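You operate a simulated robot arm through the tools that you are given. There is no shell and no other tool. Be economical: measure what you need, move in short steps, check, and stop when the job is done.

Carry out the task below with a simulated two-armed robot. There is one attempt and no reset: what you move stays moved.

TASK
Take the lid off the blue grit jar and lay it down on the top of the short bench under the window. Take the vial with the teal ring on the top of the teal edged bench and put it away on the top of the shelf end of the long bench. Shut the upper orange drawer. Put the teal block on the orange rimmed disc. Open the upper blue drawer, put the teal rack from the inside of the upper blue drawer on the top from the bottom of the second board of the steel rack and shut the drawer again. Put one of the cream coils from the top of the blue edged bench on the top of the upper wall shelf over the core bench. Open the lid of the small blue case. Any order will do. Set down upright: vial with the teal ring, teal block, teal rack.

Only the result counts: the job must be done as asked and must still hold three seconds after the hand-in. Knocking over, shifting, dropping, spilling or breaking anything else fails it. A push-on lid holds only when it is set on centred and level and pressed home; a screw cap is set on level and turned clockwise until tight.

THE ROBOT
Two 7-joint arms with two-finger parallel grippers on one trunk, on a base that drives. Base frame: it is fixed to the floor where the robot stands at the start and does not move with it; the origin is under the middle of the robot, x ahead of it, y to its left, z up. Readings come in m, rad, newtons and seconds.
The left shoulder is at the start at [0.071, 0.156, 1.391], the right one opposite. With the tool pointing down near the work surface each hand reaches from about 0.1 to 0.96 m from the robot's upright axis, wherever it stands, measured 20 degrees to its own side. Places, roughly: blue grit jar [0.5, 0, 0.75]; cream coil (2x2x2 cm) [-2, -2.2, 0.8]; lid of the small blue case [-4.1, -4.5, 0.8]; orange rimmed disc [-2, -0.5, 0.75]; teal block [-2, -1, 0.75]; teal rack (11x10x11 cm) [-2.3, -1.8, 0.6]; top of the second board of the steel rack (119x24  [-1.78, -3.54, 0.64]; top of the shelf end of the long bench [-4.3, -3, 0.8]; top of the upper wall shelf over the core bench (1 [-1.68, -5.12, 1.64]; upper blue drawer [-2.3, -1.6, 0.6]; upper orange drawer [-1, -0.5, 0.6]; vial with the teal ring [1, -1, 0.75]. Payload 3.91 kg a hand.
Tool frame (each hand has its own): the origin (TCP) lies between the finger pads and is the grasp point; the fingertips stand 0.03 m ahead of it; z points along the fingers, y is the line along which they close. Largest opening 0.11 m; finger width 0.02, thickness 0.01; the body of the gripper, 0.048 by 0.112 m, starts 0.055 m behind the TCP.
Orientation is that of the tool frame in the base frame, as a unit quaternion [x, y, z, w]. With the fingers straight down and closing along the base's y, the tool's x points along the base's -x, its y along +y and its z along -z.

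THE INTERFACE
- The arms move only by the tool step_arm. It takes "left_targets", "right_targets" or both (then of equal length, played together; a hand with none holds still); each is a list of rows, each a list of 7 numbers: the shift along the tool's x, y, z in m, then the turn, a rotation vector about the tool's x, y, z in rad, then the finger opening in m, from 0 to 0.11. In form: [[tx, ty, tz, ax, ay, az, jaw], ...]. A call has 1 to 10 rows; each row is the pose to reach, as a shift and turn from the pose commanded when the call began, along the tool's axes at that moment. A row lasts 0.2 s, in which the tool goes at most 0.05 m and 0.15 rad; a call with a longer step from one row to the next is refused whole, and so is a gripper value outside its range. A pose out of reach is approached as far as the arm can. The call stops where the force on the tool passes 40 N (or 10 N more than at its start, if that is more) or the arm is blocked; 0.2 s more then pass. The fingers move at their own pace (about 0.108 m/s each) and stop on an object; they squeeze with about 26 N. The grip force told is the motor's: it shows also when the fingers shut on nothing. Time passes only in rows, and 0.2 s behind the last, so rows that repeat a pose let the fingers close. The reply holds the time, the measured pose of the TCP, the force on the tool along the base axes, the opening and the grip force, in the units named above and with some noise, with the torque about the TCP (base axes, N m) and any sound that the robot's microphone picked up.
- Cameras (640 x 400 px; columns grow to the right, rows downward): "scene" is now at [0.0862, -0.0467, 1.5763]; the picture's right is [-0.77, -0.63, 0.00], its down [-0.58, 0.71, -0.39] and it looks along [0.25, -0.30, -0.92] (base axes); focal length 214 px, centre (320, 200). "left" rides on the left gripper at [0.072, -0.017, -0.103] in its tool frame; the picture's right is [0.23, 0.97, 0.00], its down [-0.76, 0.18, -0.62] and it looks along [-0.61, 0.14, 0.78] (tool axes); focal length 222 px, centre (320, 200). "right" rides on the right gripper at [0.072, 0.017, -0.103] in its tool frame; the picture's right is [-0.23, 0.97, 0.00], its down [-0.76, -0.18, -0.62] and it looks along [-0.61, -0.14, 0.78] (tool axes); focal length 222 px, centre (320, 200). There is no depth. A picture from a camera that has moved, and an enlarged one, comes with that camera's place and axes in the base frame and with its lens.
- get_image(camera): a new picture of that camera. It takes no simulated time.
- slide_trunk(by): slides the trunk up (or, below 0, down) by that many m; the arms and the scene camera ride with it, the base frame stays. It gives what a move gives, with no picture.
- drive_base(legs): drives the robot by 1 to 6 legs, each [ahead, left, turn to the left] in m, m and rad, along the robot's own axes; the way and the turn of a leg run together, so that a leg with both is an arc; at most 1.5 m and 3.142 rad a leg. The arms and the cameras ride along, it lands a little off, and it stops where it bumps. It gives what a move gives.
- turn_head(pan, tilt): turns the head with the scene camera to pan (to the left, within 1.501 rad either way) and tilt (down, from -0.506 to 1.204), counted from straight ahead of the robot. It gives what a move gives.
- zoom(camera, box): a new picture of the part [left, top, right, bottom] of that camera's present view, enlarged. It takes no simulated time.
- finish_job(): hands the job in; it is judged then, once.

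Go step by step. Nothing tells you exact positions but the pictures and the camera data: compare them with the known pose of the tool, close in by small moves and look again before you grip or let go. The budget is 196 turns and 192 pictures, counting those below and the enlarged ones. Unless the task says otherwise, let go and move clear before handing in, and close with one line.

The tools are called after "Request:" by a JSON object that holds its "name" and its "arguments". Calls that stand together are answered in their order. step_arm: Moves the arms, as the interface text tells. Its arguments: {"type":"object","properties":{"left_targets":{"type":"array","items":{"type":"array","items":{"type":"number"}}},"right_targets":{"type":"array","items":{"type":"array","items":{"type":"number"}}}},"required":[]} The other tools are called the same way: slide_trunk (by) slides the trunk up or down; drive_base (legs) drives the base; turn_head (pan, tilt) turns the head that bears the scene camera; get_image (camera) takes a picture; zoom (camera, box) takes an enlarged picture of a part of a camera's view; finish_job () hands the job in.

At the start:

```text
time_s: 0.0
left_eef_pos: [0.7939, -0.052, 1.0835]
left_orientation: [0.0, 1.0, 0.0, 0.0]
left_ft_force: [1.1, -1.2, -0.3]
left_moment: [-0.01, -0.02, -0.02]
left_grip_width: 0.1101
left_grasp_force: 0.1
right_eef_pos: [0.3219, -0.4355, 0.9635]
right_orientation: [0.0, 1.0, 0.0, -0.001]
right_ft_force: [-0.1, 0.8, 0.8]
right_moment: [0.0, 0.05, 0.01]
right_grip_width: 0.1099
right_grasp_force: 0.1
trunk travel left (down, up): [-0.836, 0.104]
robot x, y, heading: [0.0001, 0.0003, -0.0]
head pan, tilt: [-0.885, 1.173]
```

scene: 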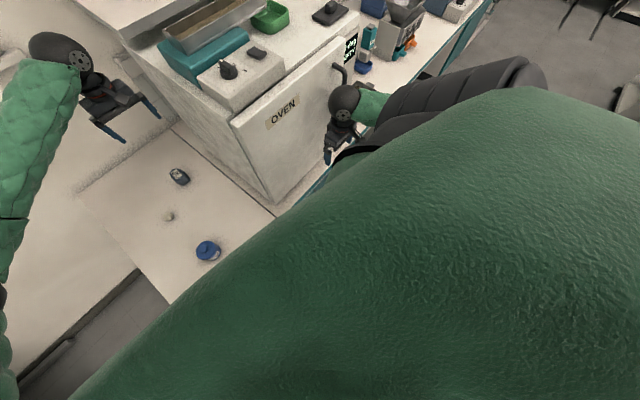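
right: 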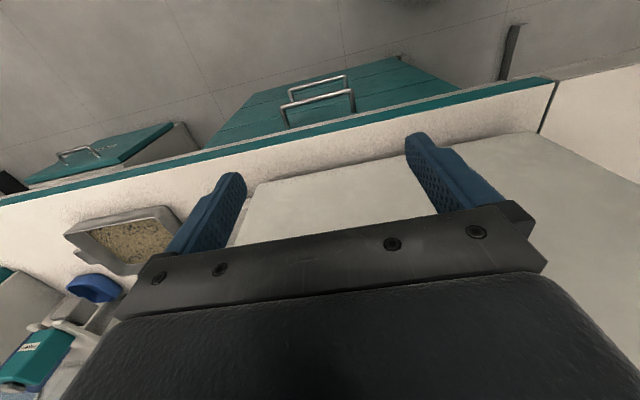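
left: 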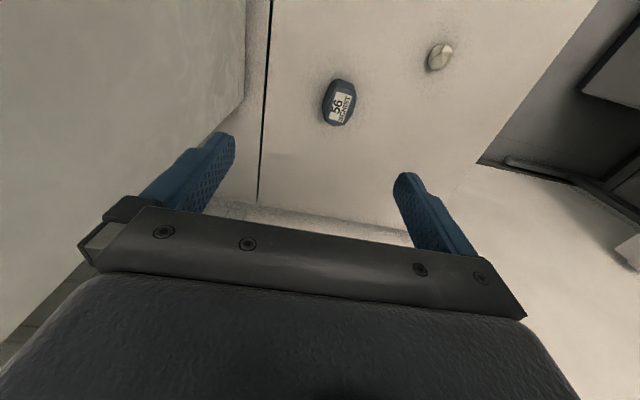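

I see the robot standing at a bench with a blue jar ahead, an oven to the right. I look around with the head first.

Request:
{"name": "turn_head", "arguments": {"pan": 0.0, "tilt": 0.7}}

Request:
{"name": "get_image", "arguments": {"camera": "scene"}}

Request:
{"name": "turn_head", "arguments": {"pan": 1.2, "tilt": 0.4}}

Request:
{"name": "get_image", "arguments": {"camera": "scene"}}

Request:
{"name": "turn_head", "arguments": {"pan": -1.2, "tilt": 0.4}}

Request:
{"name": "get_image", "arguments": {"camera": "scene"}}

```text
time_s: 1.2
left_eef_pos: [0.7945, -0.0525, 1.0839]
left_orientation: [0.001, 1.0, 0.0, 0.0]
left_ft_force: [0.2, 0.5, 1.0]
left_moment: [0.03, 0.03, -0.01]
left_grip_width: 0.1101
left_grasp_force: 0.0
right_eef_pos: [0.3221, -0.4358, 0.9657]
right_orientation: [0.0, 1.0, 0.0, -0.001]
right_ft_force: [-0.7, -0.2, 0.2]
right_moment: [0.01, 0.02, 0.02]
right_grip_width: 0.1101
right_grasp_force: 0.1
trunk travel left (down, up): [-0.836, 0.104]
robot x, y, heading: [-0.0005, -0.0008, -0.001]
head pan, tilt: [0.0, 0.7]
```

```text
188 pictures are left
camera scene: at [0.1345, -0.002, 1.6106], right [0.0, -1.0, 0.0], down [-0.64, 0.0, -0.76], along [0.76, 0.0, -0.64], focal length 214 px, centre (320, 200)
```

scene: 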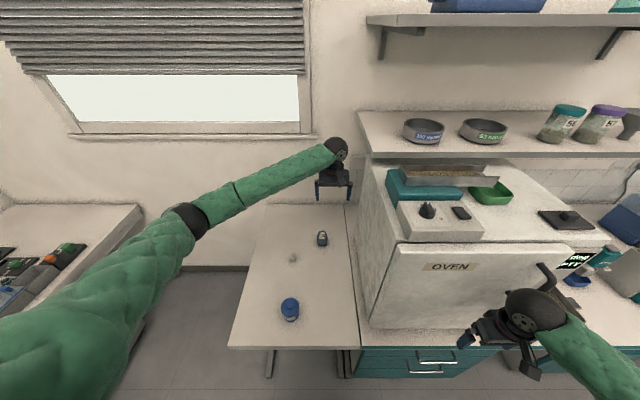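

```text
time_s: 2.6
left_eef_pos: [0.7936, -0.0515, 1.0844]
left_orientation: [0.0, 1.0, 0.0, 0.0]
left_ft_force: [0.3, -0.1, -0.7]
left_moment: [0.0, -0.01, -0.02]
left_grip_width: 0.1101
left_grasp_force: 0.1
right_eef_pos: [0.3237, -0.4356, 0.9656]
right_orientation: [0.0, 1.0, 0.0, -0.001]
right_ft_force: [0.5, 0.4, 0.3]
right_moment: [0.01, 0.03, 0.04]
right_grip_width: 0.11
right_grasp_force: 0.0
trunk travel left (down, up): [-0.836, 0.104]
robot x, y, heading: [-0.0019, -0.0008, 0.002]
head pan, tilt: [1.201, 0.4]
```

```text
187 pictures are left
camera scene: at [0.0831, 0.0844, 1.6375], right [0.93, -0.36, 0.0], down [-0.14, -0.36, -0.92], along [0.33, 0.86, -0.39], focal length 214 px, centre (320, 200)
```

scene: 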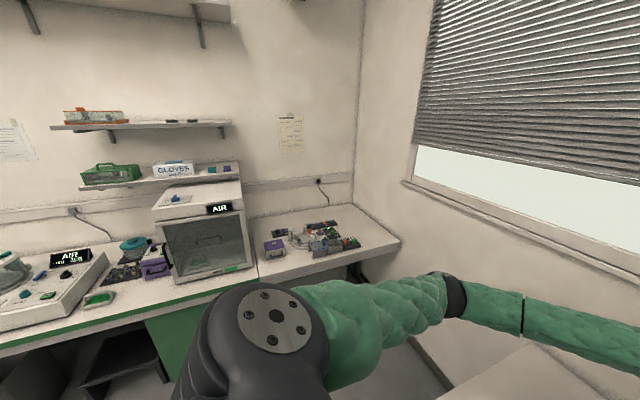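

```text
time_s: 4.8
left_eef_pos: [0.7947, -0.0502, 1.0844]
left_orientation: [0.0, 1.0, -0.001, 0.001]
left_ft_force: [-0.3, -0.2, 0.6]
left_moment: [0.0, -0.02, 0.01]
left_grip_width: 0.1098
left_grasp_force: 0.0
right_eef_pos: [0.3236, -0.4349, 0.9657]
right_orientation: [0.0, 1.0, -0.001, -0.001]
right_ft_force: [0.4, -0.1, 0.3]
right_moment: [-0.02, -0.01, 0.03]
right_grip_width: 0.11
right_grasp_force: 0.2
trunk travel left (down, up): [-0.836, 0.104]
robot x, y, heading: [0.0007, -0.0008, 0.005]
head pan, tilt: [-1.201, 0.4]
```

```text
186 pictures are left
camera scene: at [0.0831, -0.0883, 1.6375], right [-0.93, -0.36, 0.0], down [-0.14, 0.36, -0.92], along [0.33, -0.86, -0.39], focal length 214 px, centre (320, 200)
```

scene: 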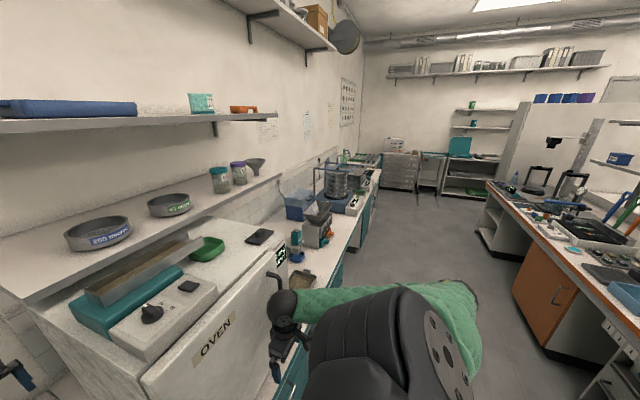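

The jar is near (0.48, 0.11) on a small bench under the window. I zoom in on it to see its lid.

Request:
{"name": "turn_head", "arguments": {"pan": 0.2, "tilt": 1.0}}

Request:
{"name": "zoom", "arguments": {"camera": "scene", "box": [240, 140, 400, 240]}}

Request:
{"name": "get_image", "arguments": {"camera": "scene"}}

```text
time_s: 6.3
left_eef_pos: [0.7936, -0.0512, 1.0837]
left_orientation: [0.0, 1.0, 0.0, 0.0]
left_ft_force: [0.0, -0.3, 0.5]
left_moment: [-0.04, -0.04, 0.0]
left_grip_width: 0.11
left_grasp_force: 0.0
right_eef_pos: [0.3222, -0.4371, 0.9661]
right_orientation: [0.0, 1.0, 0.0, -0.001]
right_ft_force: [0.3, 0.2, -0.3]
right_moment: [0.0, 0.01, -0.01]
right_grip_width: 0.11
right_grasp_force: 0.2
trunk travel left (down, up): [-0.836, 0.104]
robot x, y, heading: [0.0004, 0.001, -0.003]
head pan, tilt: [0.201, 1.0]
```

```text
4.00 times, centred on (320, 190) of scene
camera zoom: at [0.1178, 0.0119, 1.5873], right [0.2, -0.98, 0.0], down [-0.82, -0.17, -0.54], along [0.53, 0.11, -0.84], focal length 858 px, centre (320, 240)
```

zoom: 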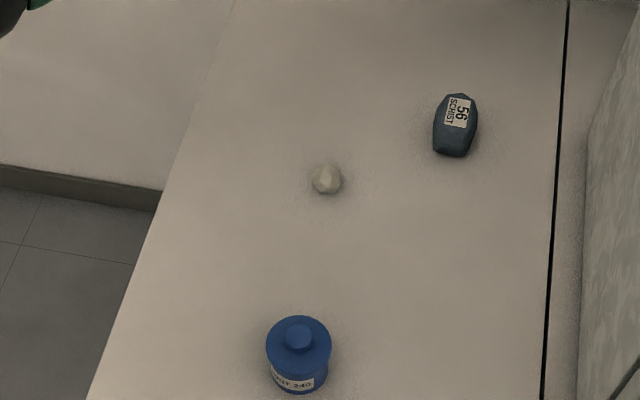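

```text
184 pictures are left
camera scene: at [0.1178, 0.0119, 1.5873], right [0.2, -0.98, 0.0], down [-0.82, -0.17, -0.54], along [0.53, 0.11, -0.84], focal length 214 px, centre (320, 200)
```

scene: 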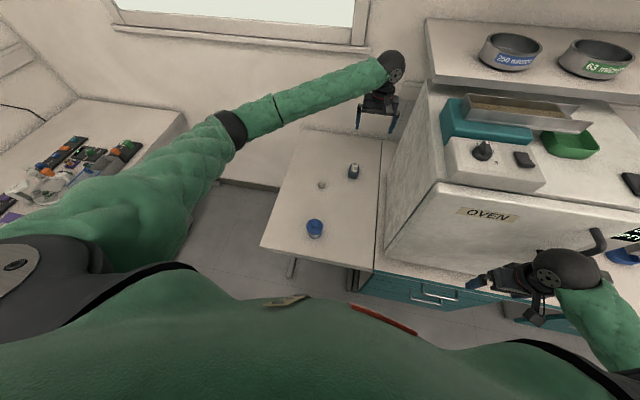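

The lid has a knob; the knob is near (0.48, 0.11, 0.83). I bring the left hand above it, still high.

Request:
{"name": "step_arm", "arguments": {"left_targets": [[0.04, 0.02, 0.008, 0, 0, 0, 0.07], [0.08, 0.04, 0.016, 0, 0, 0, 0.07], [0.12, 0.06, 0.024, 0, 0, 0, 0.07], [0.16, 0.08, 0.032, 0, 0, 0, 0.07], [0.2, 0.1, 0.04, 0, 0, 0, 0.07], [0.24, 0.12, 0.05, 0, 0, 0, 0.07], [0.28, 0.14, 0.06, 0, 0, 0, 0.07], [0.313, 0.16, 0.07, 0, 0, 0, 0.07], [0.313, 0.16, 0.1, 0, 0, 0, 0.07]]}}

Request:
{"name": "get_image", "arguments": {"camera": "left"}}

Request:
{"name": "get_image", "arguments": {"camera": "scene"}}

```text
time_s: 8.3
left_eef_pos: [0.4827, 0.1053, 0.9847]
left_orientation: [0.001, 1.0, 0.001, -0.001]
left_ft_force: [0.1, 0.6, 0.4]
left_moment: [0.01, 0.01, -0.02]
left_grip_width: 0.07
left_grasp_force: 0.1
right_eef_pos: [0.3239, -0.4352, 0.9656]
right_orientation: [0.001, 1.0, 0.001, -0.001]
right_ft_force: [0.4, -0.3, 0.4]
right_moment: [-0.06, 0.01, -0.01]
right_grip_width: 0.1096
right_grasp_force: 0.0
trunk travel left (down, up): [-0.836, 0.104]
robot x, y, heading: [-0.0005, 0.0006, -0.001]
head pan, tilt: [0.201, 1.0]
```

```text
183 pictures are left
camera left: at [0.4104, 0.0872, 1.0901], right [-0.23, 0.97, 0.0], down [0.76, 0.18, 0.62], along [0.61, 0.14, -0.78], focal length 222 px, centre (320, 200)
```

left: 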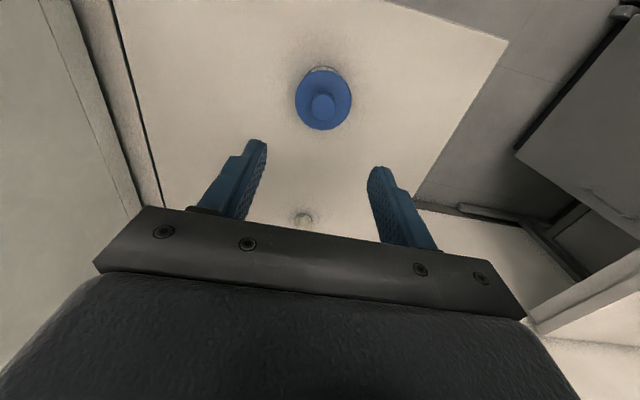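

```text
182 pictures are left
camera scene: at [0.1184, 0.0116, 1.5873], right [0.2, -0.98, 0.0], down [-0.83, -0.17, -0.54], along [0.53, 0.11, -0.84], focal length 214 px, centre (320, 200)
```

scene: 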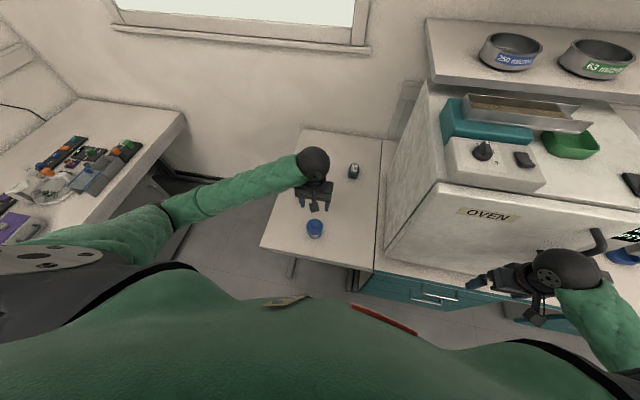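

The knob is confirmed at about (0.481, 0.107, 0.82). I lower to just above it and look.

Request:
{"name": "step_arm", "arguments": {"left_targets": [[0.001, 0.001, 0.045, 0, 0, 0, 0.05], [0.001, 0.001, 0.09, 0, 0, 0, 0.05], [0.001, 0.001, 0.13, 0, 0, 0, 0.05], [0.001, 0.001, 0.13, 0, 0, 0, 0.05]]}}

Request:
{"name": "get_image", "arguments": {"camera": "left"}}

Request:
{"name": "zoom", "arguments": {"camera": "scene", "box": [260, 180, 380, 255]}}

```text
time_s: 9.3
left_eef_pos: [0.4826, 0.1062, 0.8527]
left_orientation: [0.001, 1.0, 0.0, -0.001]
left_ft_force: [0.0, -0.9, 0.1]
left_moment: [0.0, 0.01, 0.0]
left_grip_width: 0.0501
left_grasp_force: 0.1
right_eef_pos: [0.3219, -0.4363, 0.9656]
right_orientation: [-0.001, 1.0, 0.0, -0.001]
right_ft_force: [-0.6, 0.7, -0.9]
right_moment: [-0.03, 0.04, 0.01]
right_grip_width: 0.1098
right_grasp_force: 0.2
trunk travel left (down, up): [-0.836, 0.104]
robot x, y, heading: [0.0002, -0.0001, 0.0]
head pan, tilt: [0.201, 1.0]
```

```text
181 pictures are left
camera left: at [0.4106, 0.0888, 0.9578], right [-0.23, 0.97, 0.0], down [0.76, 0.18, 0.62], along [0.61, 0.14, -0.78], focal length 222 px, centre (320, 200)
```

left: 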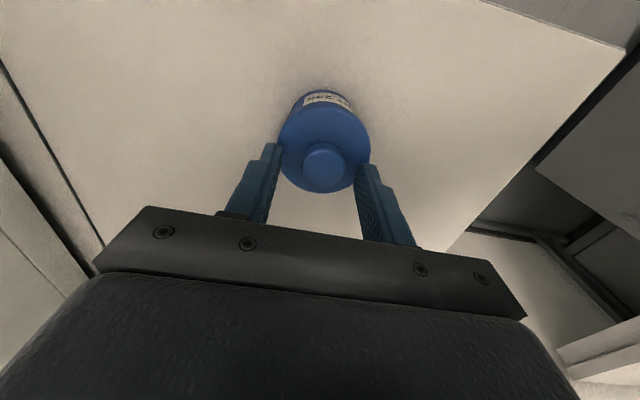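

```text
5.33 times, centred on (320, 218) of scene
camera zoom: at [0.1178, 0.0122, 1.5873], right [0.2, -0.98, 0.0], down [-0.82, -0.17, -0.54], along [0.53, 0.11, -0.84], focal length 1144 px, centre (320, 107)
```

zoom: 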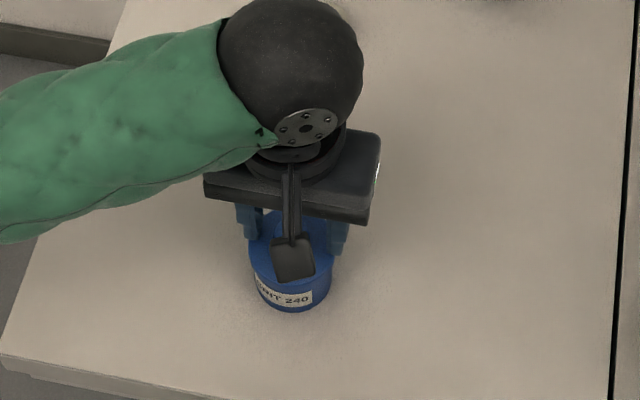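

Well aligned. I lower 14 mm and close on the knob.

Request:
{"name": "step_arm", "arguments": {"left_targets": [[0.001, 0, 0.005, 0, 0, 0, 0.05], [0.001, 0, 0.01, 0, 0, 0, 0.05], [0.001, 0, 0.014, 0, 0, 0, 0.05], [0.001, 0, 0.014, 0, 0, 0, 0.0], [0.001, 0, 0.014, 0, 0, 0, 0.0], [0.001, 0, 0.014, 0, 0, 0, 0.0]]}}

Request:
{"name": "get_image", "arguments": {"camera": "left"}}

```text
time_s: 10.0
left_eef_pos: [0.4806, 0.108, 0.8476]
left_orientation: [0.0, 1.0, -0.002, 0.003]
left_ft_force: [-12.8, 5.2, 27.4]
left_moment: [0.38, 0.47, 0.05]
left_grip_width: 0.0504
left_grasp_force: 0.0
right_eef_pos: [0.3223, -0.4358, 0.9648]
right_orientation: [0.0, 1.0, 0.001, 0.0]
right_ft_force: [0.2, 0.7, -1.0]
right_moment: [0.01, 0.01, -0.01]
right_grip_width: 0.1102
right_grasp_force: 0.1
trunk travel left (down, up): [-0.836, 0.104]
robot x, y, heading: [0.0006, -0.0011, 0.007]
head pan, tilt: [0.201, 1.0]
stopped in row 3 (left hand): the force on the tool passed its limit at 46 N (the readings are from after the stop); the commanded pose is now the measured one
```

```text
179 pictures are left
camera left: at [0.4084, 0.0902, 0.952], right [-0.23, 0.97, 0.0], down [0.76, 0.18, 0.63], along [0.61, 0.14, -0.78], focal length 222 px, centre (320, 200)
```

left: 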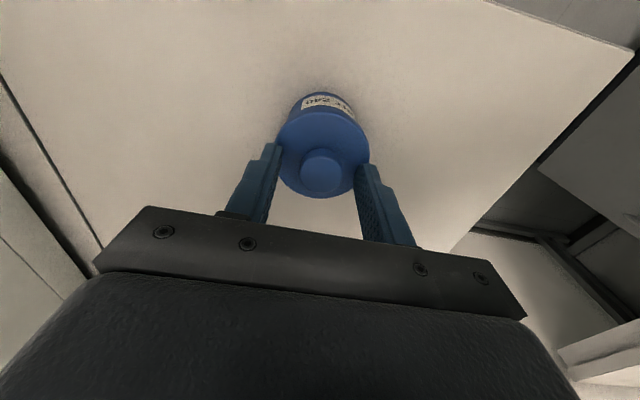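

The tips touch the lid at z≈0.8175. I raise 3 mm and close on the knob.

Request:
{"name": "step_arm", "arguments": {"left_targets": [[0.002, -0.002, -0.003, 0, 0, 0, 0.05], [0.002, -0.002, -0.003, 0, 0, 0, 0.0], [0.002, -0.002, -0.003, 0, 0, 0, 0.0], [0.002, -0.002, -0.003, 0, 0, 0, 0.0]]}}

Request:
{"name": "get_image", "arguments": {"camera": "left"}}

```text
time_s: 11.0
left_eef_pos: [0.4785, 0.1065, 0.8481]
left_orientation: [0.0, 1.0, -0.001, 0.003]
left_ft_force: [1.2, 2.1, 3.3]
left_moment: [0.06, -0.06, 0.0]
left_grip_width: 0.0259
left_grasp_force: 25.8
right_eef_pos: [0.3223, -0.4342, 0.9661]
right_orientation: [0.0, 1.0, 0.0, -0.001]
right_ft_force: [0.3, -0.6, 0.0]
right_moment: [0.03, 0.0, 0.01]
right_grip_width: 0.11
right_grasp_force: 0.1
trunk travel left (down, up): [-0.836, 0.104]
robot x, y, heading: [0.0022, -0.0001, 0.002]
head pan, tilt: [0.201, 1.0]
```

```text
178 pictures are left
camera left: at [0.4076, 0.0884, 0.9527], right [-0.23, 0.97, 0.0], down [0.76, 0.18, 0.63], along [0.61, 0.14, -0.78], focal length 222 px, centre (320, 200)
```

left: 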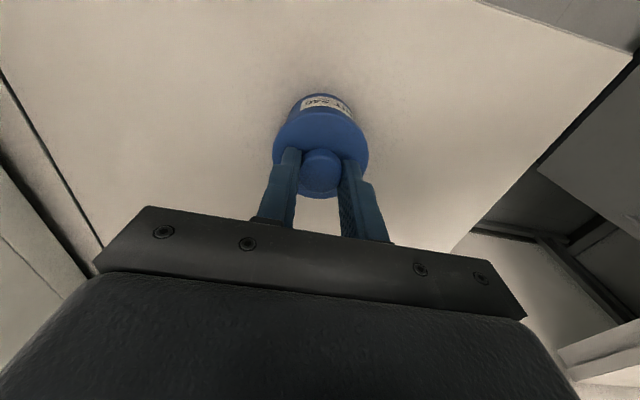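

The knob is gripped (26 mm). I pull straight up.

Request:
{"name": "step_arm", "arguments": {"left_targets": [[0, 0, -0.005, 0, 0, 0, 0], [0, 0, -0.01, 0, 0, 0, 0], [0, 0, -0.02, 0, 0, 0, 0], [0, 0, -0.04, 0, 0, 0, 0], [0, 0, -0.06, 0, 0, 0, 0]]}}

Request:
{"name": "get_image", "arguments": {"camera": "left"}}

Request:
{"name": "zoom", "arguments": {"camera": "scene", "box": [240, 140, 400, 240]}}

```text
time_s: 12.2
left_eef_pos: [0.478, 0.105, 0.9085]
left_orientation: [0.0, 1.0, 0.0, 0.002]
left_ft_force: [0.3, 0.1, -2.2]
left_moment: [-0.03, -0.03, -0.01]
left_grip_width: 0.026
left_grasp_force: 26.6
right_eef_pos: [0.3238, -0.4345, 0.9653]
right_orientation: [0.0, 1.0, 0.0, -0.001]
right_ft_force: [-0.3, -0.4, 0.0]
right_moment: [0.01, 0.01, 0.04]
right_grip_width: 0.1095
right_grasp_force: 0.0
trunk travel left (down, up): [-0.836, 0.104]
robot x, y, heading: [0.0019, -0.0004, -0.0]
head pan, tilt: [0.201, 1.0]
```

```text
177 pictures are left
camera left: at [0.407, 0.0867, 1.0127], right [-0.23, 0.97, 0.0], down [0.76, 0.18, 0.63], along [0.61, 0.14, -0.78], focal length 222 px, centre (320, 200)
```

left: 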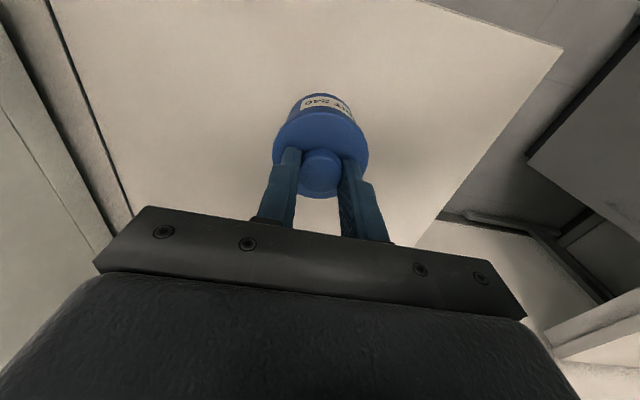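

```text
4.00 times, centred on (320, 190) of scene
camera zoom: at [0.1176, 0.012, 1.5873], right [0.2, -0.98, 0.0], down [-0.82, -0.17, -0.54], along [0.53, 0.11, -0.84], focal length 858 px, centre (320, 240)
```

zoom: 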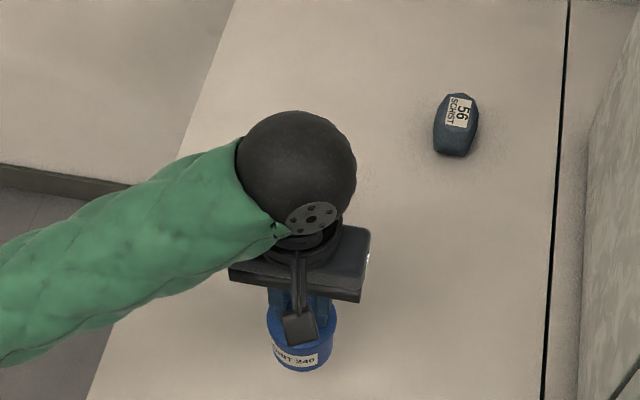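

The whole jar rose with the lid, so the body must be held by the other hand. I set it back in place exactly and bring the right hand around, yawed toward the jar.

Request:
{"name": "step_arm", "arguments": {"left_targets": [[0, 0, 0.02, 0, 0, 0, 0], [0, 0, 0.04, 0, 0, 0, 0], [0, 0, 0.052, 0, 0, 0, 0], [0, 0, 0.057, 0, 0, 0, 0], [0, 0, 0.06, 0, 0, 0, 0], [0, 0, 0.06, 0, 0, 0, 0], [0, 0, 0.06, 0, 0, 0, 0]], "right_targets": [[0.003, 0.045, -0.005, 0, 0, -0.087, 0.1], [0.006, 0.09, -0.01, 0, 0, -0.174, 0.1], [0.009, 0.135, -0.015, 0, 0, -0.261, 0.1], [0.012, 0.18, -0.02, 0, 0, -0.348, 0.1], [0.015, 0.225, -0.025, 0, 0, -0.435, 0.1], [0.018, 0.27, -0.03, 0, 0, -0.522, 0.1], [0.022, 0.315, -0.035, 0, 0, -0.61, 0.1]]}}

Request:
{"name": "get_image", "arguments": {"camera": "scene"}}

```text
time_s: 13.8
left_eef_pos: [0.4813, 0.1055, 0.8487]
left_orientation: [0.001, 1.0, -0.001, 0.002]
left_ft_force: [1.2, -1.9, 1.1]
left_moment: [-0.08, 0.01, 0.05]
left_grip_width: 0.0257
left_grasp_force: 26.0
right_eef_pos: [0.3478, -0.0929, 0.9602]
right_orientation: [-0.3, 0.954, -0.001, -0.002]
right_ft_force: [-0.7, 0.1, -0.1]
right_moment: [-0.05, -0.02, -0.02]
right_grip_width: 0.0999
right_grasp_force: 0.1
right hand out of reach, approached as far as the arm can: row 1, 2, 3, 4, 5, 6, 7
trunk travel left (down, up): [-0.836, 0.104]
robot x, y, heading: [0.0009, -0.0004, -0.003]
head pan, tilt: [0.201, 1.0]
```

```text
175 pictures are left
camera scene: at [0.1192, 0.0141, 1.5873], right [0.2, -0.98, 0.0], down [-0.83, -0.17, -0.54], along [0.53, 0.11, -0.84], focal length 214 px, centre (320, 200)
```

scene: 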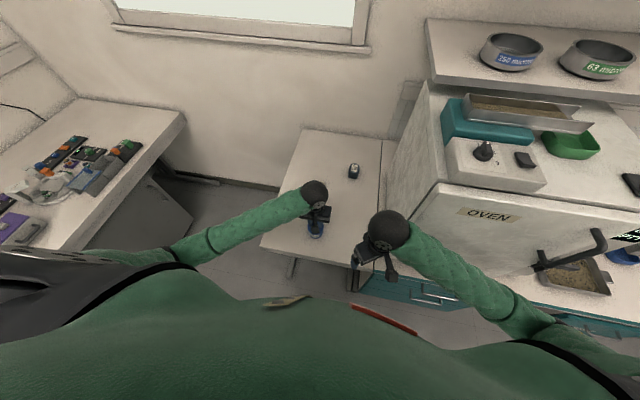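

The right arm is cramped. I let go of the knob, raise, and back the base away by 0.2 m for more room.

Request:
{"name": "step_arm", "arguments": {"left_targets": [[0, 0, 0, 0, 0, 0, 0.06], [0, 0, 0, 0, 0, 0, 0.06], [0, 0, -0.04, 0, 0, 0, 0.06], [0, 0, -0.08, 0, 0, 0, 0.06], [0, 0, -0.12, 0, 0, 0, 0.06]]}}

Request:
{"name": "drive_base", "arguments": {"legs": [[-0.2, 0, 0]]}}

Request:
{"name": "get_image", "arguments": {"camera": "scene"}}

```text
time_s: 15.0
left_eef_pos: [0.4776, 0.107, 0.966]
left_orientation: [0.0, 1.0, -0.001, 0.002]
left_ft_force: [-0.2, 0.7, 0.2]
left_moment: [0.0, -0.01, 0.0]
left_grip_width: 0.0602
left_grasp_force: 0.0
right_eef_pos: [0.3469, -0.0925, 0.9597]
right_orientation: [-0.301, 0.954, 0.001, 0.0]
right_ft_force: [0.7, -0.1, -0.2]
right_moment: [0.01, 0.01, -0.01]
right_grip_width: 0.1002
right_grasp_force: 0.0
trunk travel left (down, up): [-0.836, 0.104]
robot x, y, heading: [0.001, -0.0019, -0.0]
head pan, tilt: [0.201, 1.0]
```

```text
time_s: 16.6
left_eef_pos: [0.2768, 0.1041, 0.9669]
left_orientation: [0.004, 1.0, -0.002, 0.004]
left_ft_force: [0.6, 0.2, -0.2]
left_moment: [-0.01, -0.02, -0.01]
left_grip_width: 0.0601
left_grasp_force: 0.1
right_eef_pos: [0.1448, -0.0953, 0.9612]
right_orientation: [-0.298, 0.954, 0.0, 0.0]
right_ft_force: [0.4, -0.9, 0.5]
right_moment: [-0.01, 0.01, 0.0]
right_grip_width: 0.1
right_grasp_force: 0.1
trunk travel left (down, up): [-0.836, 0.104]
robot x, y, heading: [-0.2043, -0.0012, -0.01]
head pan, tilt: [0.201, 1.0]
```

```text
174 pictures are left
camera scene: at [-0.0839, 0.0122, 1.5874], right [0.2, -0.98, 0.0], down [-0.82, -0.16, -0.54], along [0.53, 0.11, -0.84], focal length 214 px, centre (320, 200)
```

scene: 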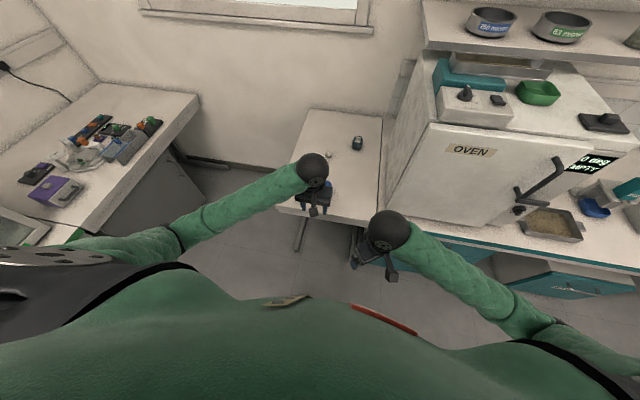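

Now I tilt the right hand and bring it behind the jar on its near-right side.

Request:
{"name": "step_arm", "arguments": {"right_targets": [[-0.034, -0.004, 0.0, 0, -0.137, 0, 0.1], [-0.068, -0.008, 0.01, 0, -0.274, 0, 0.1], [-0.102, -0.012, 0.02, 0, -0.411, 0, 0.1], [-0.136, -0.016, 0.03, 0, -0.548, 0, 0.1], [-0.17, -0.02, 0.045, 0, -0.685, 0, 0.1], [-0.205, -0.024, 0.06, 0, -0.822, 0, 0.1], [-0.24, -0.025, 0.07, 0, -0.96, 0, 0.1]]}}

Request:
{"name": "get_image", "arguments": {"camera": "right"}}

Request:
{"name": "get_image", "arguments": {"camera": "scene"}}

```text
time_s: 18.2
left_eef_pos: [0.2769, 0.105, 0.9687]
left_orientation: [0.002, 1.0, -0.001, 0.003]
left_ft_force: [0.2, 0.8, -0.5]
left_moment: [-0.02, 0.0, 0.02]
left_grip_width: 0.0597
left_grasp_force: 0.1
right_eef_pos: [0.355, 0.0216, 0.8883]
right_orientation: [-0.265, 0.846, 0.139, 0.441]
right_ft_force: [-0.2, 0.7, 0.1]
right_moment: [-0.01, 0.03, -0.01]
right_grip_width: 0.0998
right_grasp_force: 0.0
trunk travel left (down, up): [-0.836, 0.104]
robot x, y, heading: [-0.1999, -0.0025, -0.006]
head pan, tilt: [0.201, 1.0]
```

```text
173 pictures are left
camera right: at [0.2417, -0.0357, 0.8881], right [-0.45, 0.87, 0.19], down [0.04, -0.19, 0.98], along [0.89, 0.45, 0.05], focal length 222 px, centre (320, 200)
```

right: 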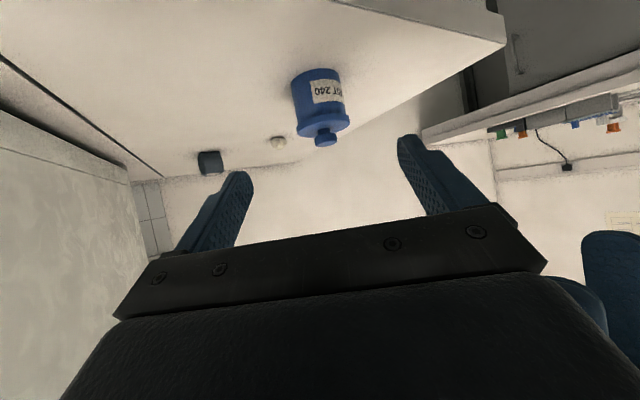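

```text
172 pictures are left
camera scene: at [-0.0826, 0.0129, 1.5874], right [0.2, -0.98, 0.0], down [-0.83, -0.16, -0.54], along [0.53, 0.1, -0.84], focal length 214 px, centre (320, 200)
```

scene: 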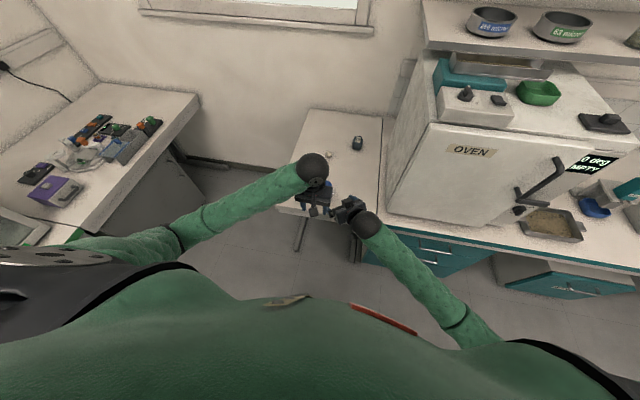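

I zoom on the jar with the right camera to get its heights.

Request:
{"name": "zoom", "arguments": {"camera": "right", "box": [256, 50, 384, 160]}}

```text
3.64 times, centred on (320, 105) of right
camera zoom: at [0.2417, -0.0357, 0.8881], right [-0.45, 0.87, 0.19], down [0.04, -0.19, 0.98], along [0.89, 0.45, 0.05], focal length 808 px, centre (320, 546)
```

zoom: 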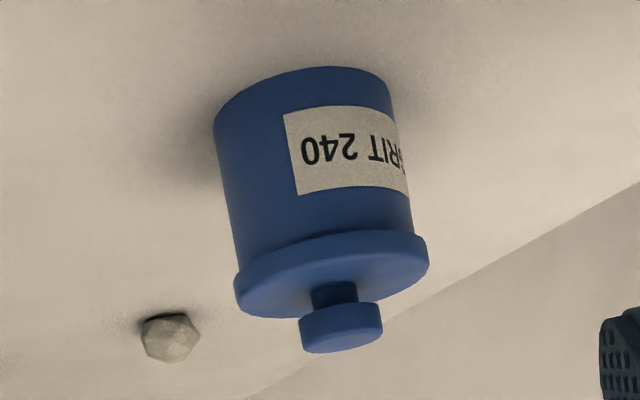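

The body spans z≈0.755–0.808 with a thin lid. I advance the right hand most of the way along its fingers and check.

Request:
{"name": "step_arm", "arguments": {"right_targets": [[-0.001, 0, 0.04, 0, 0, 0, 0.1], [-0.002, 0, 0.08, 0, 0, 0, 0.1], [-0.003, 0, 0.115, 0, 0, 0, 0.1]]}}

Request:
{"name": "get_image", "arguments": {"camera": "right"}}

```text
time_s: 19.0
left_eef_pos: [0.2774, 0.1045, 0.9671]
left_orientation: [0.003, 1.0, 0.0, 0.003]
left_ft_force: [0.5, 0.5, -0.2]
left_moment: [0.01, 0.02, 0.0]
left_grip_width: 0.0602
left_grasp_force: 0.0
right_eef_pos: [0.4375, 0.0758, 0.827]
right_orientation: [-0.264, 0.847, 0.138, 0.44]
right_ft_force: [-0.4, 0.7, 0.0]
right_moment: [-0.02, 0.0, -0.02]
right_grip_width: 0.1001
right_grasp_force: 0.1
trunk travel left (down, up): [-0.836, 0.104]
robot x, y, heading: [-0.2027, -0.0011, -0.001]
head pan, tilt: [0.201, 1.0]
```

```text
170 pictures are left
camera right: at [0.3235, 0.0175, 0.8263], right [-0.45, 0.88, 0.19], down [0.04, -0.19, 0.98], along [0.89, 0.45, 0.05], focal length 222 px, centre (320, 200)
```

right: 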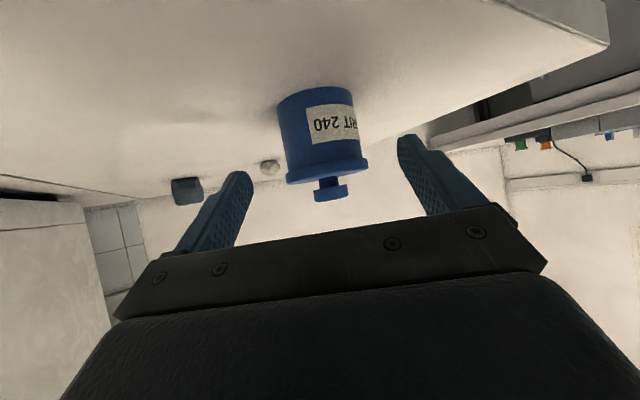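

Aligned. I advance the last 64 mm and close on the body.

Request:
{"name": "step_arm", "arguments": {"right_targets": [[0.001, 0.0, 0.03, 0, 0, 0, 0.1], [0.003, 0.001, 0.05, 0, 0, 0, 0.1], [0.0036, 0.001, 0.064, 0, 0, 0, 0.1], [0.0036, 0.001, 0.064, 0, 0, 0, 0.075], [0.0036, 0.001, 0.064, 0, 0, 0, 0.04], [0.0036, 0.001, 0.064, 0, 0, 0, 0.04]]}}

Request:
{"name": "get_image", "arguments": {"camera": "right"}}

Request:
{"name": "zoom", "arguments": {"camera": "scene", "box": [260, 130, 420, 230]}}

```text
time_s: 20.4
left_eef_pos: [0.2764, 0.1052, 0.9668]
left_orientation: [0.002, 1.0, -0.001, 0.001]
left_ft_force: [0.4, 0.0, -0.5]
left_moment: [-0.01, -0.01, 0.01]
left_grip_width: 0.0601
left_grasp_force: 0.1
right_eef_pos: [0.4781, 0.1048, 0.7882]
right_orientation: [-0.264, 0.847, 0.138, 0.441]
right_ft_force: [0.6, -0.4, 0.8]
right_moment: [0.02, -0.03, 0.02]
right_grip_width: 0.0593
right_grasp_force: 26.2
trunk travel left (down, up): [-0.836, 0.104]
robot x, y, heading: [-0.2034, 0.0018, -0.0]
head pan, tilt: [0.201, 1.0]
```

```text
169 pictures are left
camera right: at [0.3641, 0.0477, 0.7873], right [-0.45, 0.88, 0.19], down [0.04, -0.19, 0.98], along [0.89, 0.45, 0.05], focal length 222 px, centre (320, 200)
```

right: 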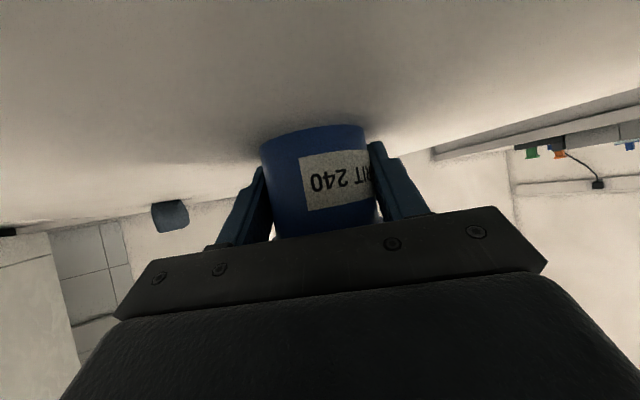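

```text
4.00 times, centred on (340, 180) of scene
camera zoom: at [-0.0823, 0.0125, 1.5873], right [0.2, -0.98, 0.0], down [-0.83, -0.16, -0.54], along [0.53, 0.11, -0.84], focal length 858 px, centre (240, 280)
```

zoom: 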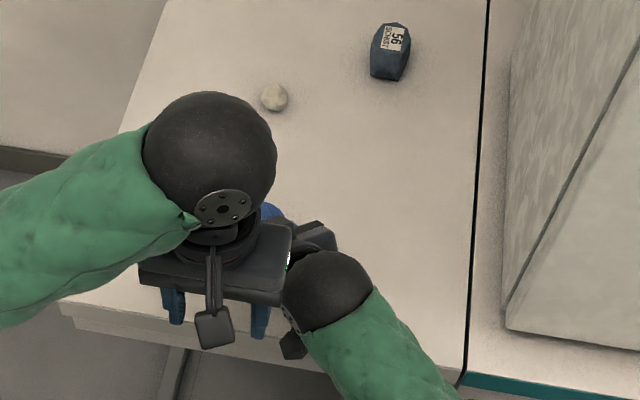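

Body held. Now the left hand goes back over the knob and closes.

Request:
{"name": "step_arm", "arguments": {"left_targets": [[-0.045, 0, 0, 0, 0, 0, 0.05], [-0.09, 0, 0, 0, 0, 0, 0.05], [-0.135, 0, 0, 0, 0, 0, 0.05], [-0.18, 0, 0, 0, 0, 0, 0.05], [-0.2016, 0.001, 0.02, 0, 0, 0, 0.05], [-0.2016, 0.001, 0.065, 0, 0, 0, 0.05], [-0.2016, 0.001, 0.1, 0, 0, 0, 0.05]]}}

Request:
{"name": "get_image", "arguments": {"camera": "left"}}

```text
time_s: 22.0
left_eef_pos: [0.4838, 0.1074, 0.8676]
left_orientation: [0.002, 1.0, 0.0, 0.003]
left_ft_force: [0.2, 0.0, -0.5]
left_moment: [-0.01, 0.0, -0.01]
left_grip_width: 0.0501
left_grasp_force: 0.2
right_eef_pos: [0.4782, 0.1047, 0.7869]
right_orientation: [-0.264, 0.847, 0.137, 0.44]
right_ft_force: [0.9, -0.6, -0.6]
right_moment: [-0.01, -0.01, 0.02]
right_grip_width: 0.0596
right_grasp_force: 25.9
trunk travel left (down, up): [-0.836, 0.104]
robot x, y, heading: [-0.2023, 0.0017, -0.009]
head pan, tilt: [0.201, 1.0]
```

```text
167 pictures are left
camera left: at [0.4117, 0.0901, 0.9731], right [-0.22, 0.97, 0.0], down [0.76, 0.18, 0.63], along [0.61, 0.14, -0.78], focal length 222 px, centre (320, 200)
```

left: 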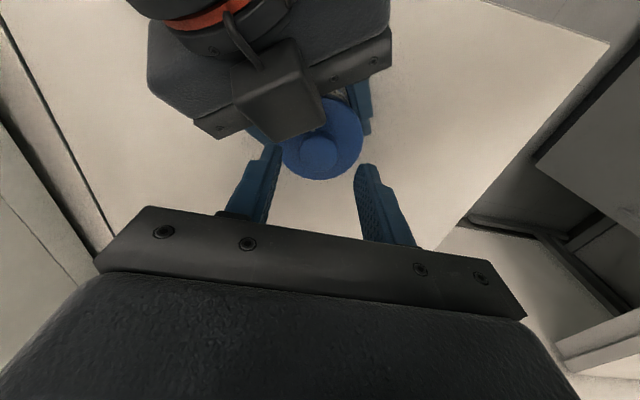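

Knob at about (0.481, 0.1055). I descend 19 mm and grip it.

Request:
{"name": "step_arm", "arguments": {"left_targets": [[0.003, -0.0015, 0.01, 0, 0, 0, 0.05], [0.003, -0.0015, 0.0185, 0, 0, 0, 0.05], [0.003, -0.0015, 0.0185, 0, 0, 0, 0.0], [0.003, -0.0015, 0.0185, 0, 0, 0, 0.0], [0.003, -0.0015, 0.0185, 0, 0, 0, 0.0]]}}

Request:
{"name": "step_arm", "arguments": {"left_targets": [[0, 0, -0.004, 0, 0, 0, 0], [0, 0, -0.008, 0, 0, 0, 0], [0, 0, -0.012, 0, 0, 0, 0], [0, 0, -0.02, 0, 0, 0, 0], [0, 0, -0.03, 0, 0, 0, 0]]}}

Request:
{"name": "get_image", "arguments": {"camera": "left"}}

```text
time_s: 23.2
left_eef_pos: [0.4797, 0.1074, 0.8498]
left_orientation: [0.001, 1.0, -0.001, 0.004]
left_ft_force: [17.1, 9.0, 2.2]
left_moment: [-0.07, 0.09, 0.37]
left_grip_width: 0.0261
left_grasp_force: 25.8
right_eef_pos: [0.4777, 0.1046, 0.788]
right_orientation: [-0.264, 0.847, 0.138, 0.44]
right_ft_force: [-17.9, -8.2, 1.3]
right_moment: [0.56, -1.25, -0.31]
right_grip_width: 0.0594
right_grasp_force: 25.8
trunk travel left (down, up): [-0.836, 0.104]
robot x, y, heading: [-0.2004, 0.0, -0.004]
head pan, tilt: [0.201, 1.0]
heard: snap
```

```text
time_s: 23.7
left_eef_pos: [0.4794, 0.1078, 0.8524]
left_orientation: [0.0, 1.0, 0.002, 0.002]
left_ft_force: [4.6, 2.0, -2.0]
left_moment: [0.03, 0.01, 0.09]
left_grip_width: 0.0258
left_grasp_force: 25.7
right_eef_pos: [0.4792, 0.1047, 0.7897]
right_orientation: [-0.264, 0.846, 0.139, 0.442]
right_ft_force: [-4.1, -3.2, 0.1]
right_moment: [0.1, -0.27, -0.09]
right_grip_width: 0.0593
right_grasp_force: 25.9
trunk travel left (down, up): [-0.836, 0.104]
robot x, y, heading: [-0.1986, 0.0011, -0.008]
head pan, tilt: [0.201, 1.0]
stopped in row 2 (left hand): the force on the tool passed its limit at 45 N (the readings are from after the stop); the commanded pose is now the measured one
```

```text
166 pictures are left
camera left: at [0.4072, 0.089, 0.9567], right [-0.23, 0.97, 0.0], down [0.76, 0.18, 0.63], along [0.61, 0.14, -0.78], focal length 222 px, centre (320, 200)
```

left: 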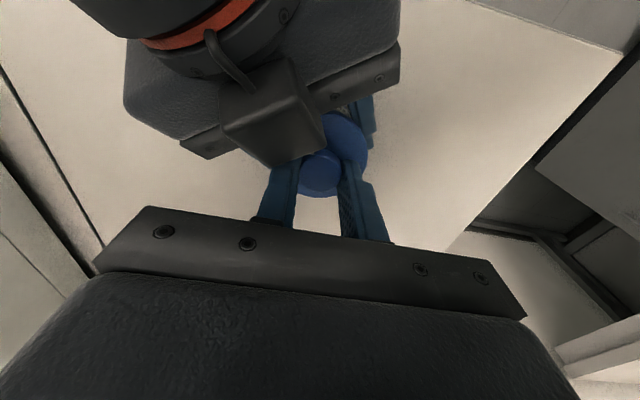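

A snap was heard, then pulling stopped at 45 N. I look at the gap between lid and body.

Request:
{"name": "zoom", "arguments": {"camera": "right", "box": [220, 100, 420, 260]}}

Request:
{"name": "zoom", "arguments": {"camera": "left", "box": [250, 90, 400, 210]}}

```text
2.50 times, centred on (320, 180) of right
camera zoom: at [0.3641, 0.0479, 0.7889], right [-0.45, 0.87, 0.19], down [0.04, -0.19, 0.98], along [0.89, 0.45, 0.05], focal length 555 px, centre (320, 250)
```

zoom: 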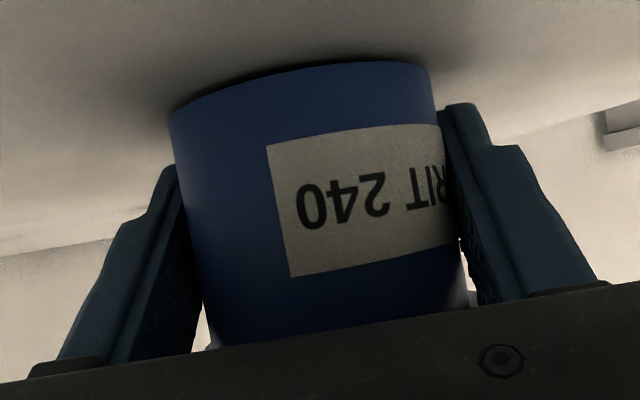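

```text
3.33 times, centred on (325, 150) of left
camera zoom: at [0.4072, 0.089, 0.9567], right [-0.23, 0.97, 0.0], down [0.76, 0.18, 0.63], along [0.61, 0.14, -0.78], focal length 740 px, centre (303, 367)
```

zoom: 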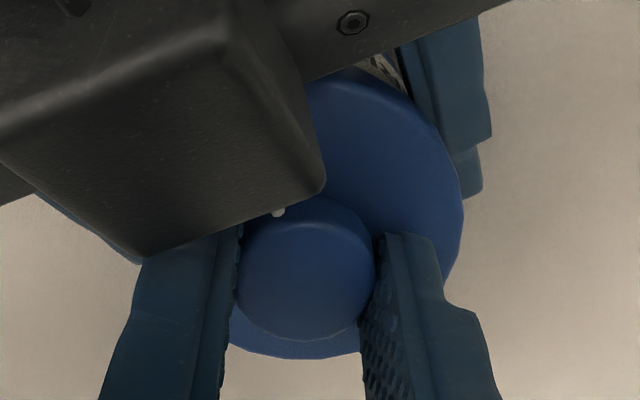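

A dark block of the right gripper seems close to the knob. I check from the scene camera.

Request:
{"name": "zoom", "arguments": {"camera": "scene", "box": [280, 130, 380, 220]}}

```text
4.44 times, centred on (330, 175) of scene
camera zoom: at [-0.0824, 0.0123, 1.5872], right [0.2, -0.98, 0.0], down [-0.83, -0.16, -0.54], along [0.53, 0.11, -0.84], focal length 953 px, centre (276, 311)
```

zoom: 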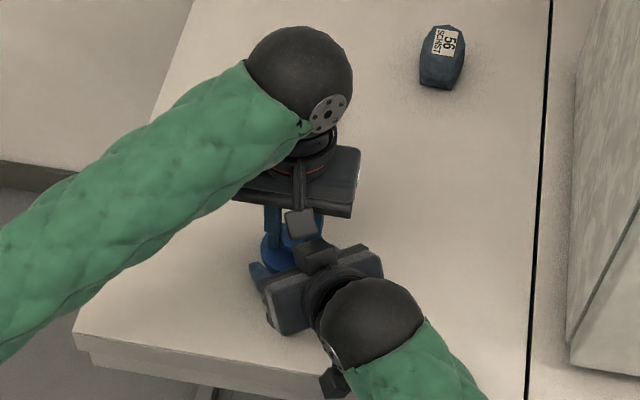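

I try turning the lid counter-clockwise (seen from above) to see if it is a screw cap.

Request:
{"name": "step_arm", "arguments": {"left_targets": [[0.0, 0, 0, 0, 0, -0.1, 0], [0.0, 0, 0, 0, 0, -0.2, 0], [0, 0, 0, 0, 0, -0.3, 0], [0, 0, 0, 0, 0, -0.4, 0]]}}

Request:
{"name": "zoom", "arguments": {"camera": "left", "box": [220, 60, 420, 220]}}

```text
time_s: 24.7
left_eef_pos: [0.4779, 0.1066, 0.8535]
left_orientation: [-0.2, 0.98, 0.001, 0.002]
left_ft_force: [0.7, -0.2, -0.2]
left_moment: [-0.01, 0.01, -0.01]
left_grip_width: 0.0259
left_grasp_force: 26.0
right_eef_pos: [0.4789, 0.1052, 0.7898]
right_orientation: [-0.264, 0.846, 0.138, 0.441]
right_ft_force: [-0.7, -0.2, -2.6]
right_moment: [-0.03, 0.0, 0.0]
right_grip_width: 0.0596
right_grasp_force: 25.9
trunk travel left (down, up): [-0.836, 0.104]
robot x, y, heading: [-0.2034, 0.0008, -0.005]
head pan, tilt: [0.201, 1.0]
```

```text
2.50 times, centred on (320, 140) of left
camera zoom: at [0.4187, 0.0614, 0.9567], right [-0.59, 0.81, 0.0], down [0.63, 0.46, 0.63], along [0.51, 0.37, -0.78], focal length 555 px, centre (320, 350)
```

zoom: 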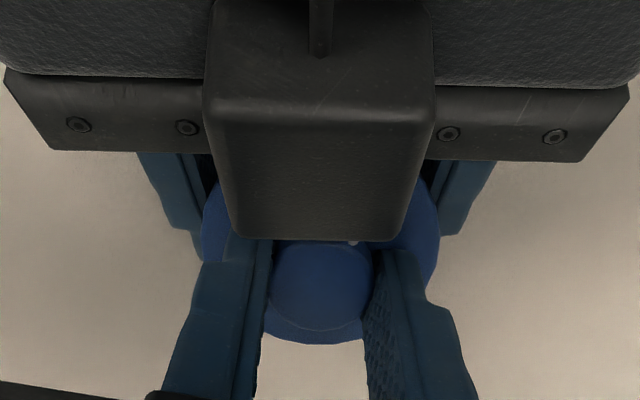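

The lid turned with almost no resistance and the jar's weight now hangs on the right hand. I lift the lid gently.

Request:
{"name": "step_arm", "arguments": {"left_targets": [[0.0, 0, -0.003, 0, 0, 0, 0], [0.0, 0, -0.006, 0, 0, 0, 0], [0, 0, -0.012, 0, 0, 0, 0], [0, 0, -0.02, 0, 0, 0, 0]]}}

Request:
{"name": "get_image", "arguments": {"camera": "left"}}

```text
time_s: 25.7
left_eef_pos: [0.4777, 0.1064, 0.8726]
left_orientation: [-0.199, 0.98, 0.0, 0.002]
left_ft_force: [-0.2, 0.6, -1.1]
left_moment: [0.01, 0.03, 0.0]
left_grip_width: 0.0258
left_grasp_force: 25.5
right_eef_pos: [0.4779, 0.1052, 0.7894]
right_orientation: [-0.264, 0.846, 0.138, 0.441]
right_ft_force: [-1.0, 0.5, -1.6]
right_moment: [-0.03, 0.01, 0.02]
right_grip_width: 0.0595
right_grasp_force: 26.0
trunk travel left (down, up): [-0.836, 0.104]
robot x, y, heading: [-0.1992, -0.0024, -0.005]
head pan, tilt: [0.201, 1.0]
```

```text
161 pictures are left
camera left: at [0.4189, 0.061, 0.9763], right [-0.59, 0.81, 0.0], down [0.63, 0.46, 0.63], along [0.51, 0.37, -0.78], focal length 222 px, centre (320, 200)
```

left: 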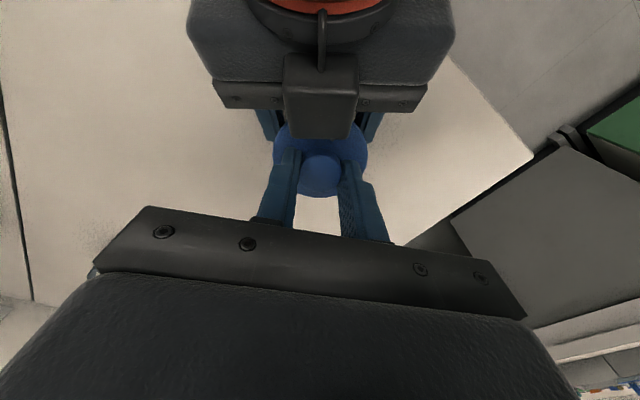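

The lid is free. I lift it clear and carry it to an empty spot on the bench near (0.62, 0.0).

Request:
{"name": "step_arm", "arguments": {"left_targets": [[0.0, 0, -0.03, 0, 0, 0, 0], [0.0, 0, -0.06, 0, 0, 0, 0], [-0.02, -0.035, -0.07, 0, 0, 0, 0], [-0.045, -0.077, -0.07, 0, 0, 0, 0], [-0.067, -0.115, -0.07, 0, 0, 0, 0], [-0.0895, -0.153, -0.07, 0, 0, 0, 0], [-0.0895, -0.153, -0.03, 0, 0, 0, 0]]}}

Request:
{"name": "get_image", "arguments": {"camera": "scene"}}

Request:
{"name": "get_image", "arguments": {"camera": "left"}}

```text
time_s: 27.3
left_eef_pos: [0.6191, 0.0018, 0.9002]
left_orientation: [-0.199, 0.98, 0.0, 0.003]
left_ft_force: [-0.6, 0.9, -0.5]
left_moment: [-0.03, 0.03, 0.05]
left_grip_width: 0.0259
left_grasp_force: 25.6
right_eef_pos: [0.4779, 0.1058, 0.789]
right_orientation: [-0.265, 0.846, 0.138, 0.441]
right_ft_force: [0.4, -0.7, -1.3]
right_moment: [0.01, 0.01, -0.01]
right_grip_width: 0.0597
right_grasp_force: 26.2
trunk travel left (down, up): [-0.836, 0.104]
robot x, y, heading: [-0.1997, -0.0017, -0.006]
head pan, tilt: [0.201, 1.0]
```

```text
160 pictures are left
camera scene: at [-0.0826, 0.0135, 1.5874], right [0.2, -0.98, 0.0], down [-0.83, -0.16, -0.54], along [0.53, 0.1, -0.84], focal length 214 px, centre (320, 200)
```

scene: 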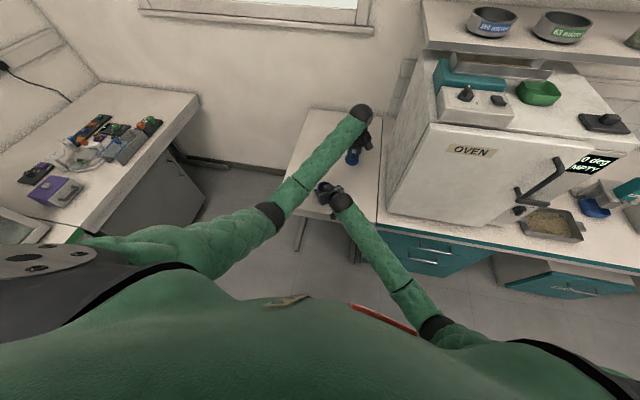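

```text
159 pictures are left
camera left: at [0.56, -0.0437, 1.0039], right [-0.59, 0.81, 0.0], down [0.63, 0.46, 0.63], along [0.51, 0.37, -0.78], focal length 222 px, centre (320, 200)
```

left: 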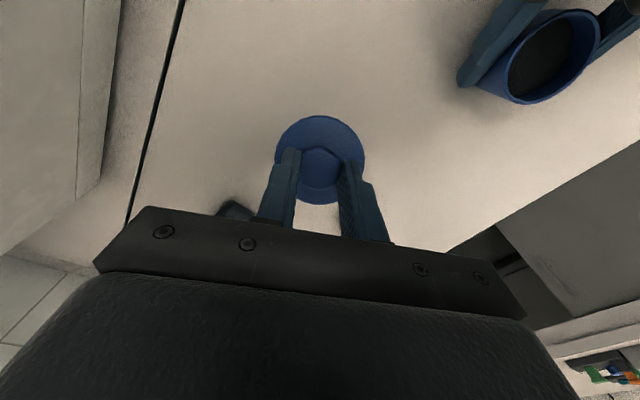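

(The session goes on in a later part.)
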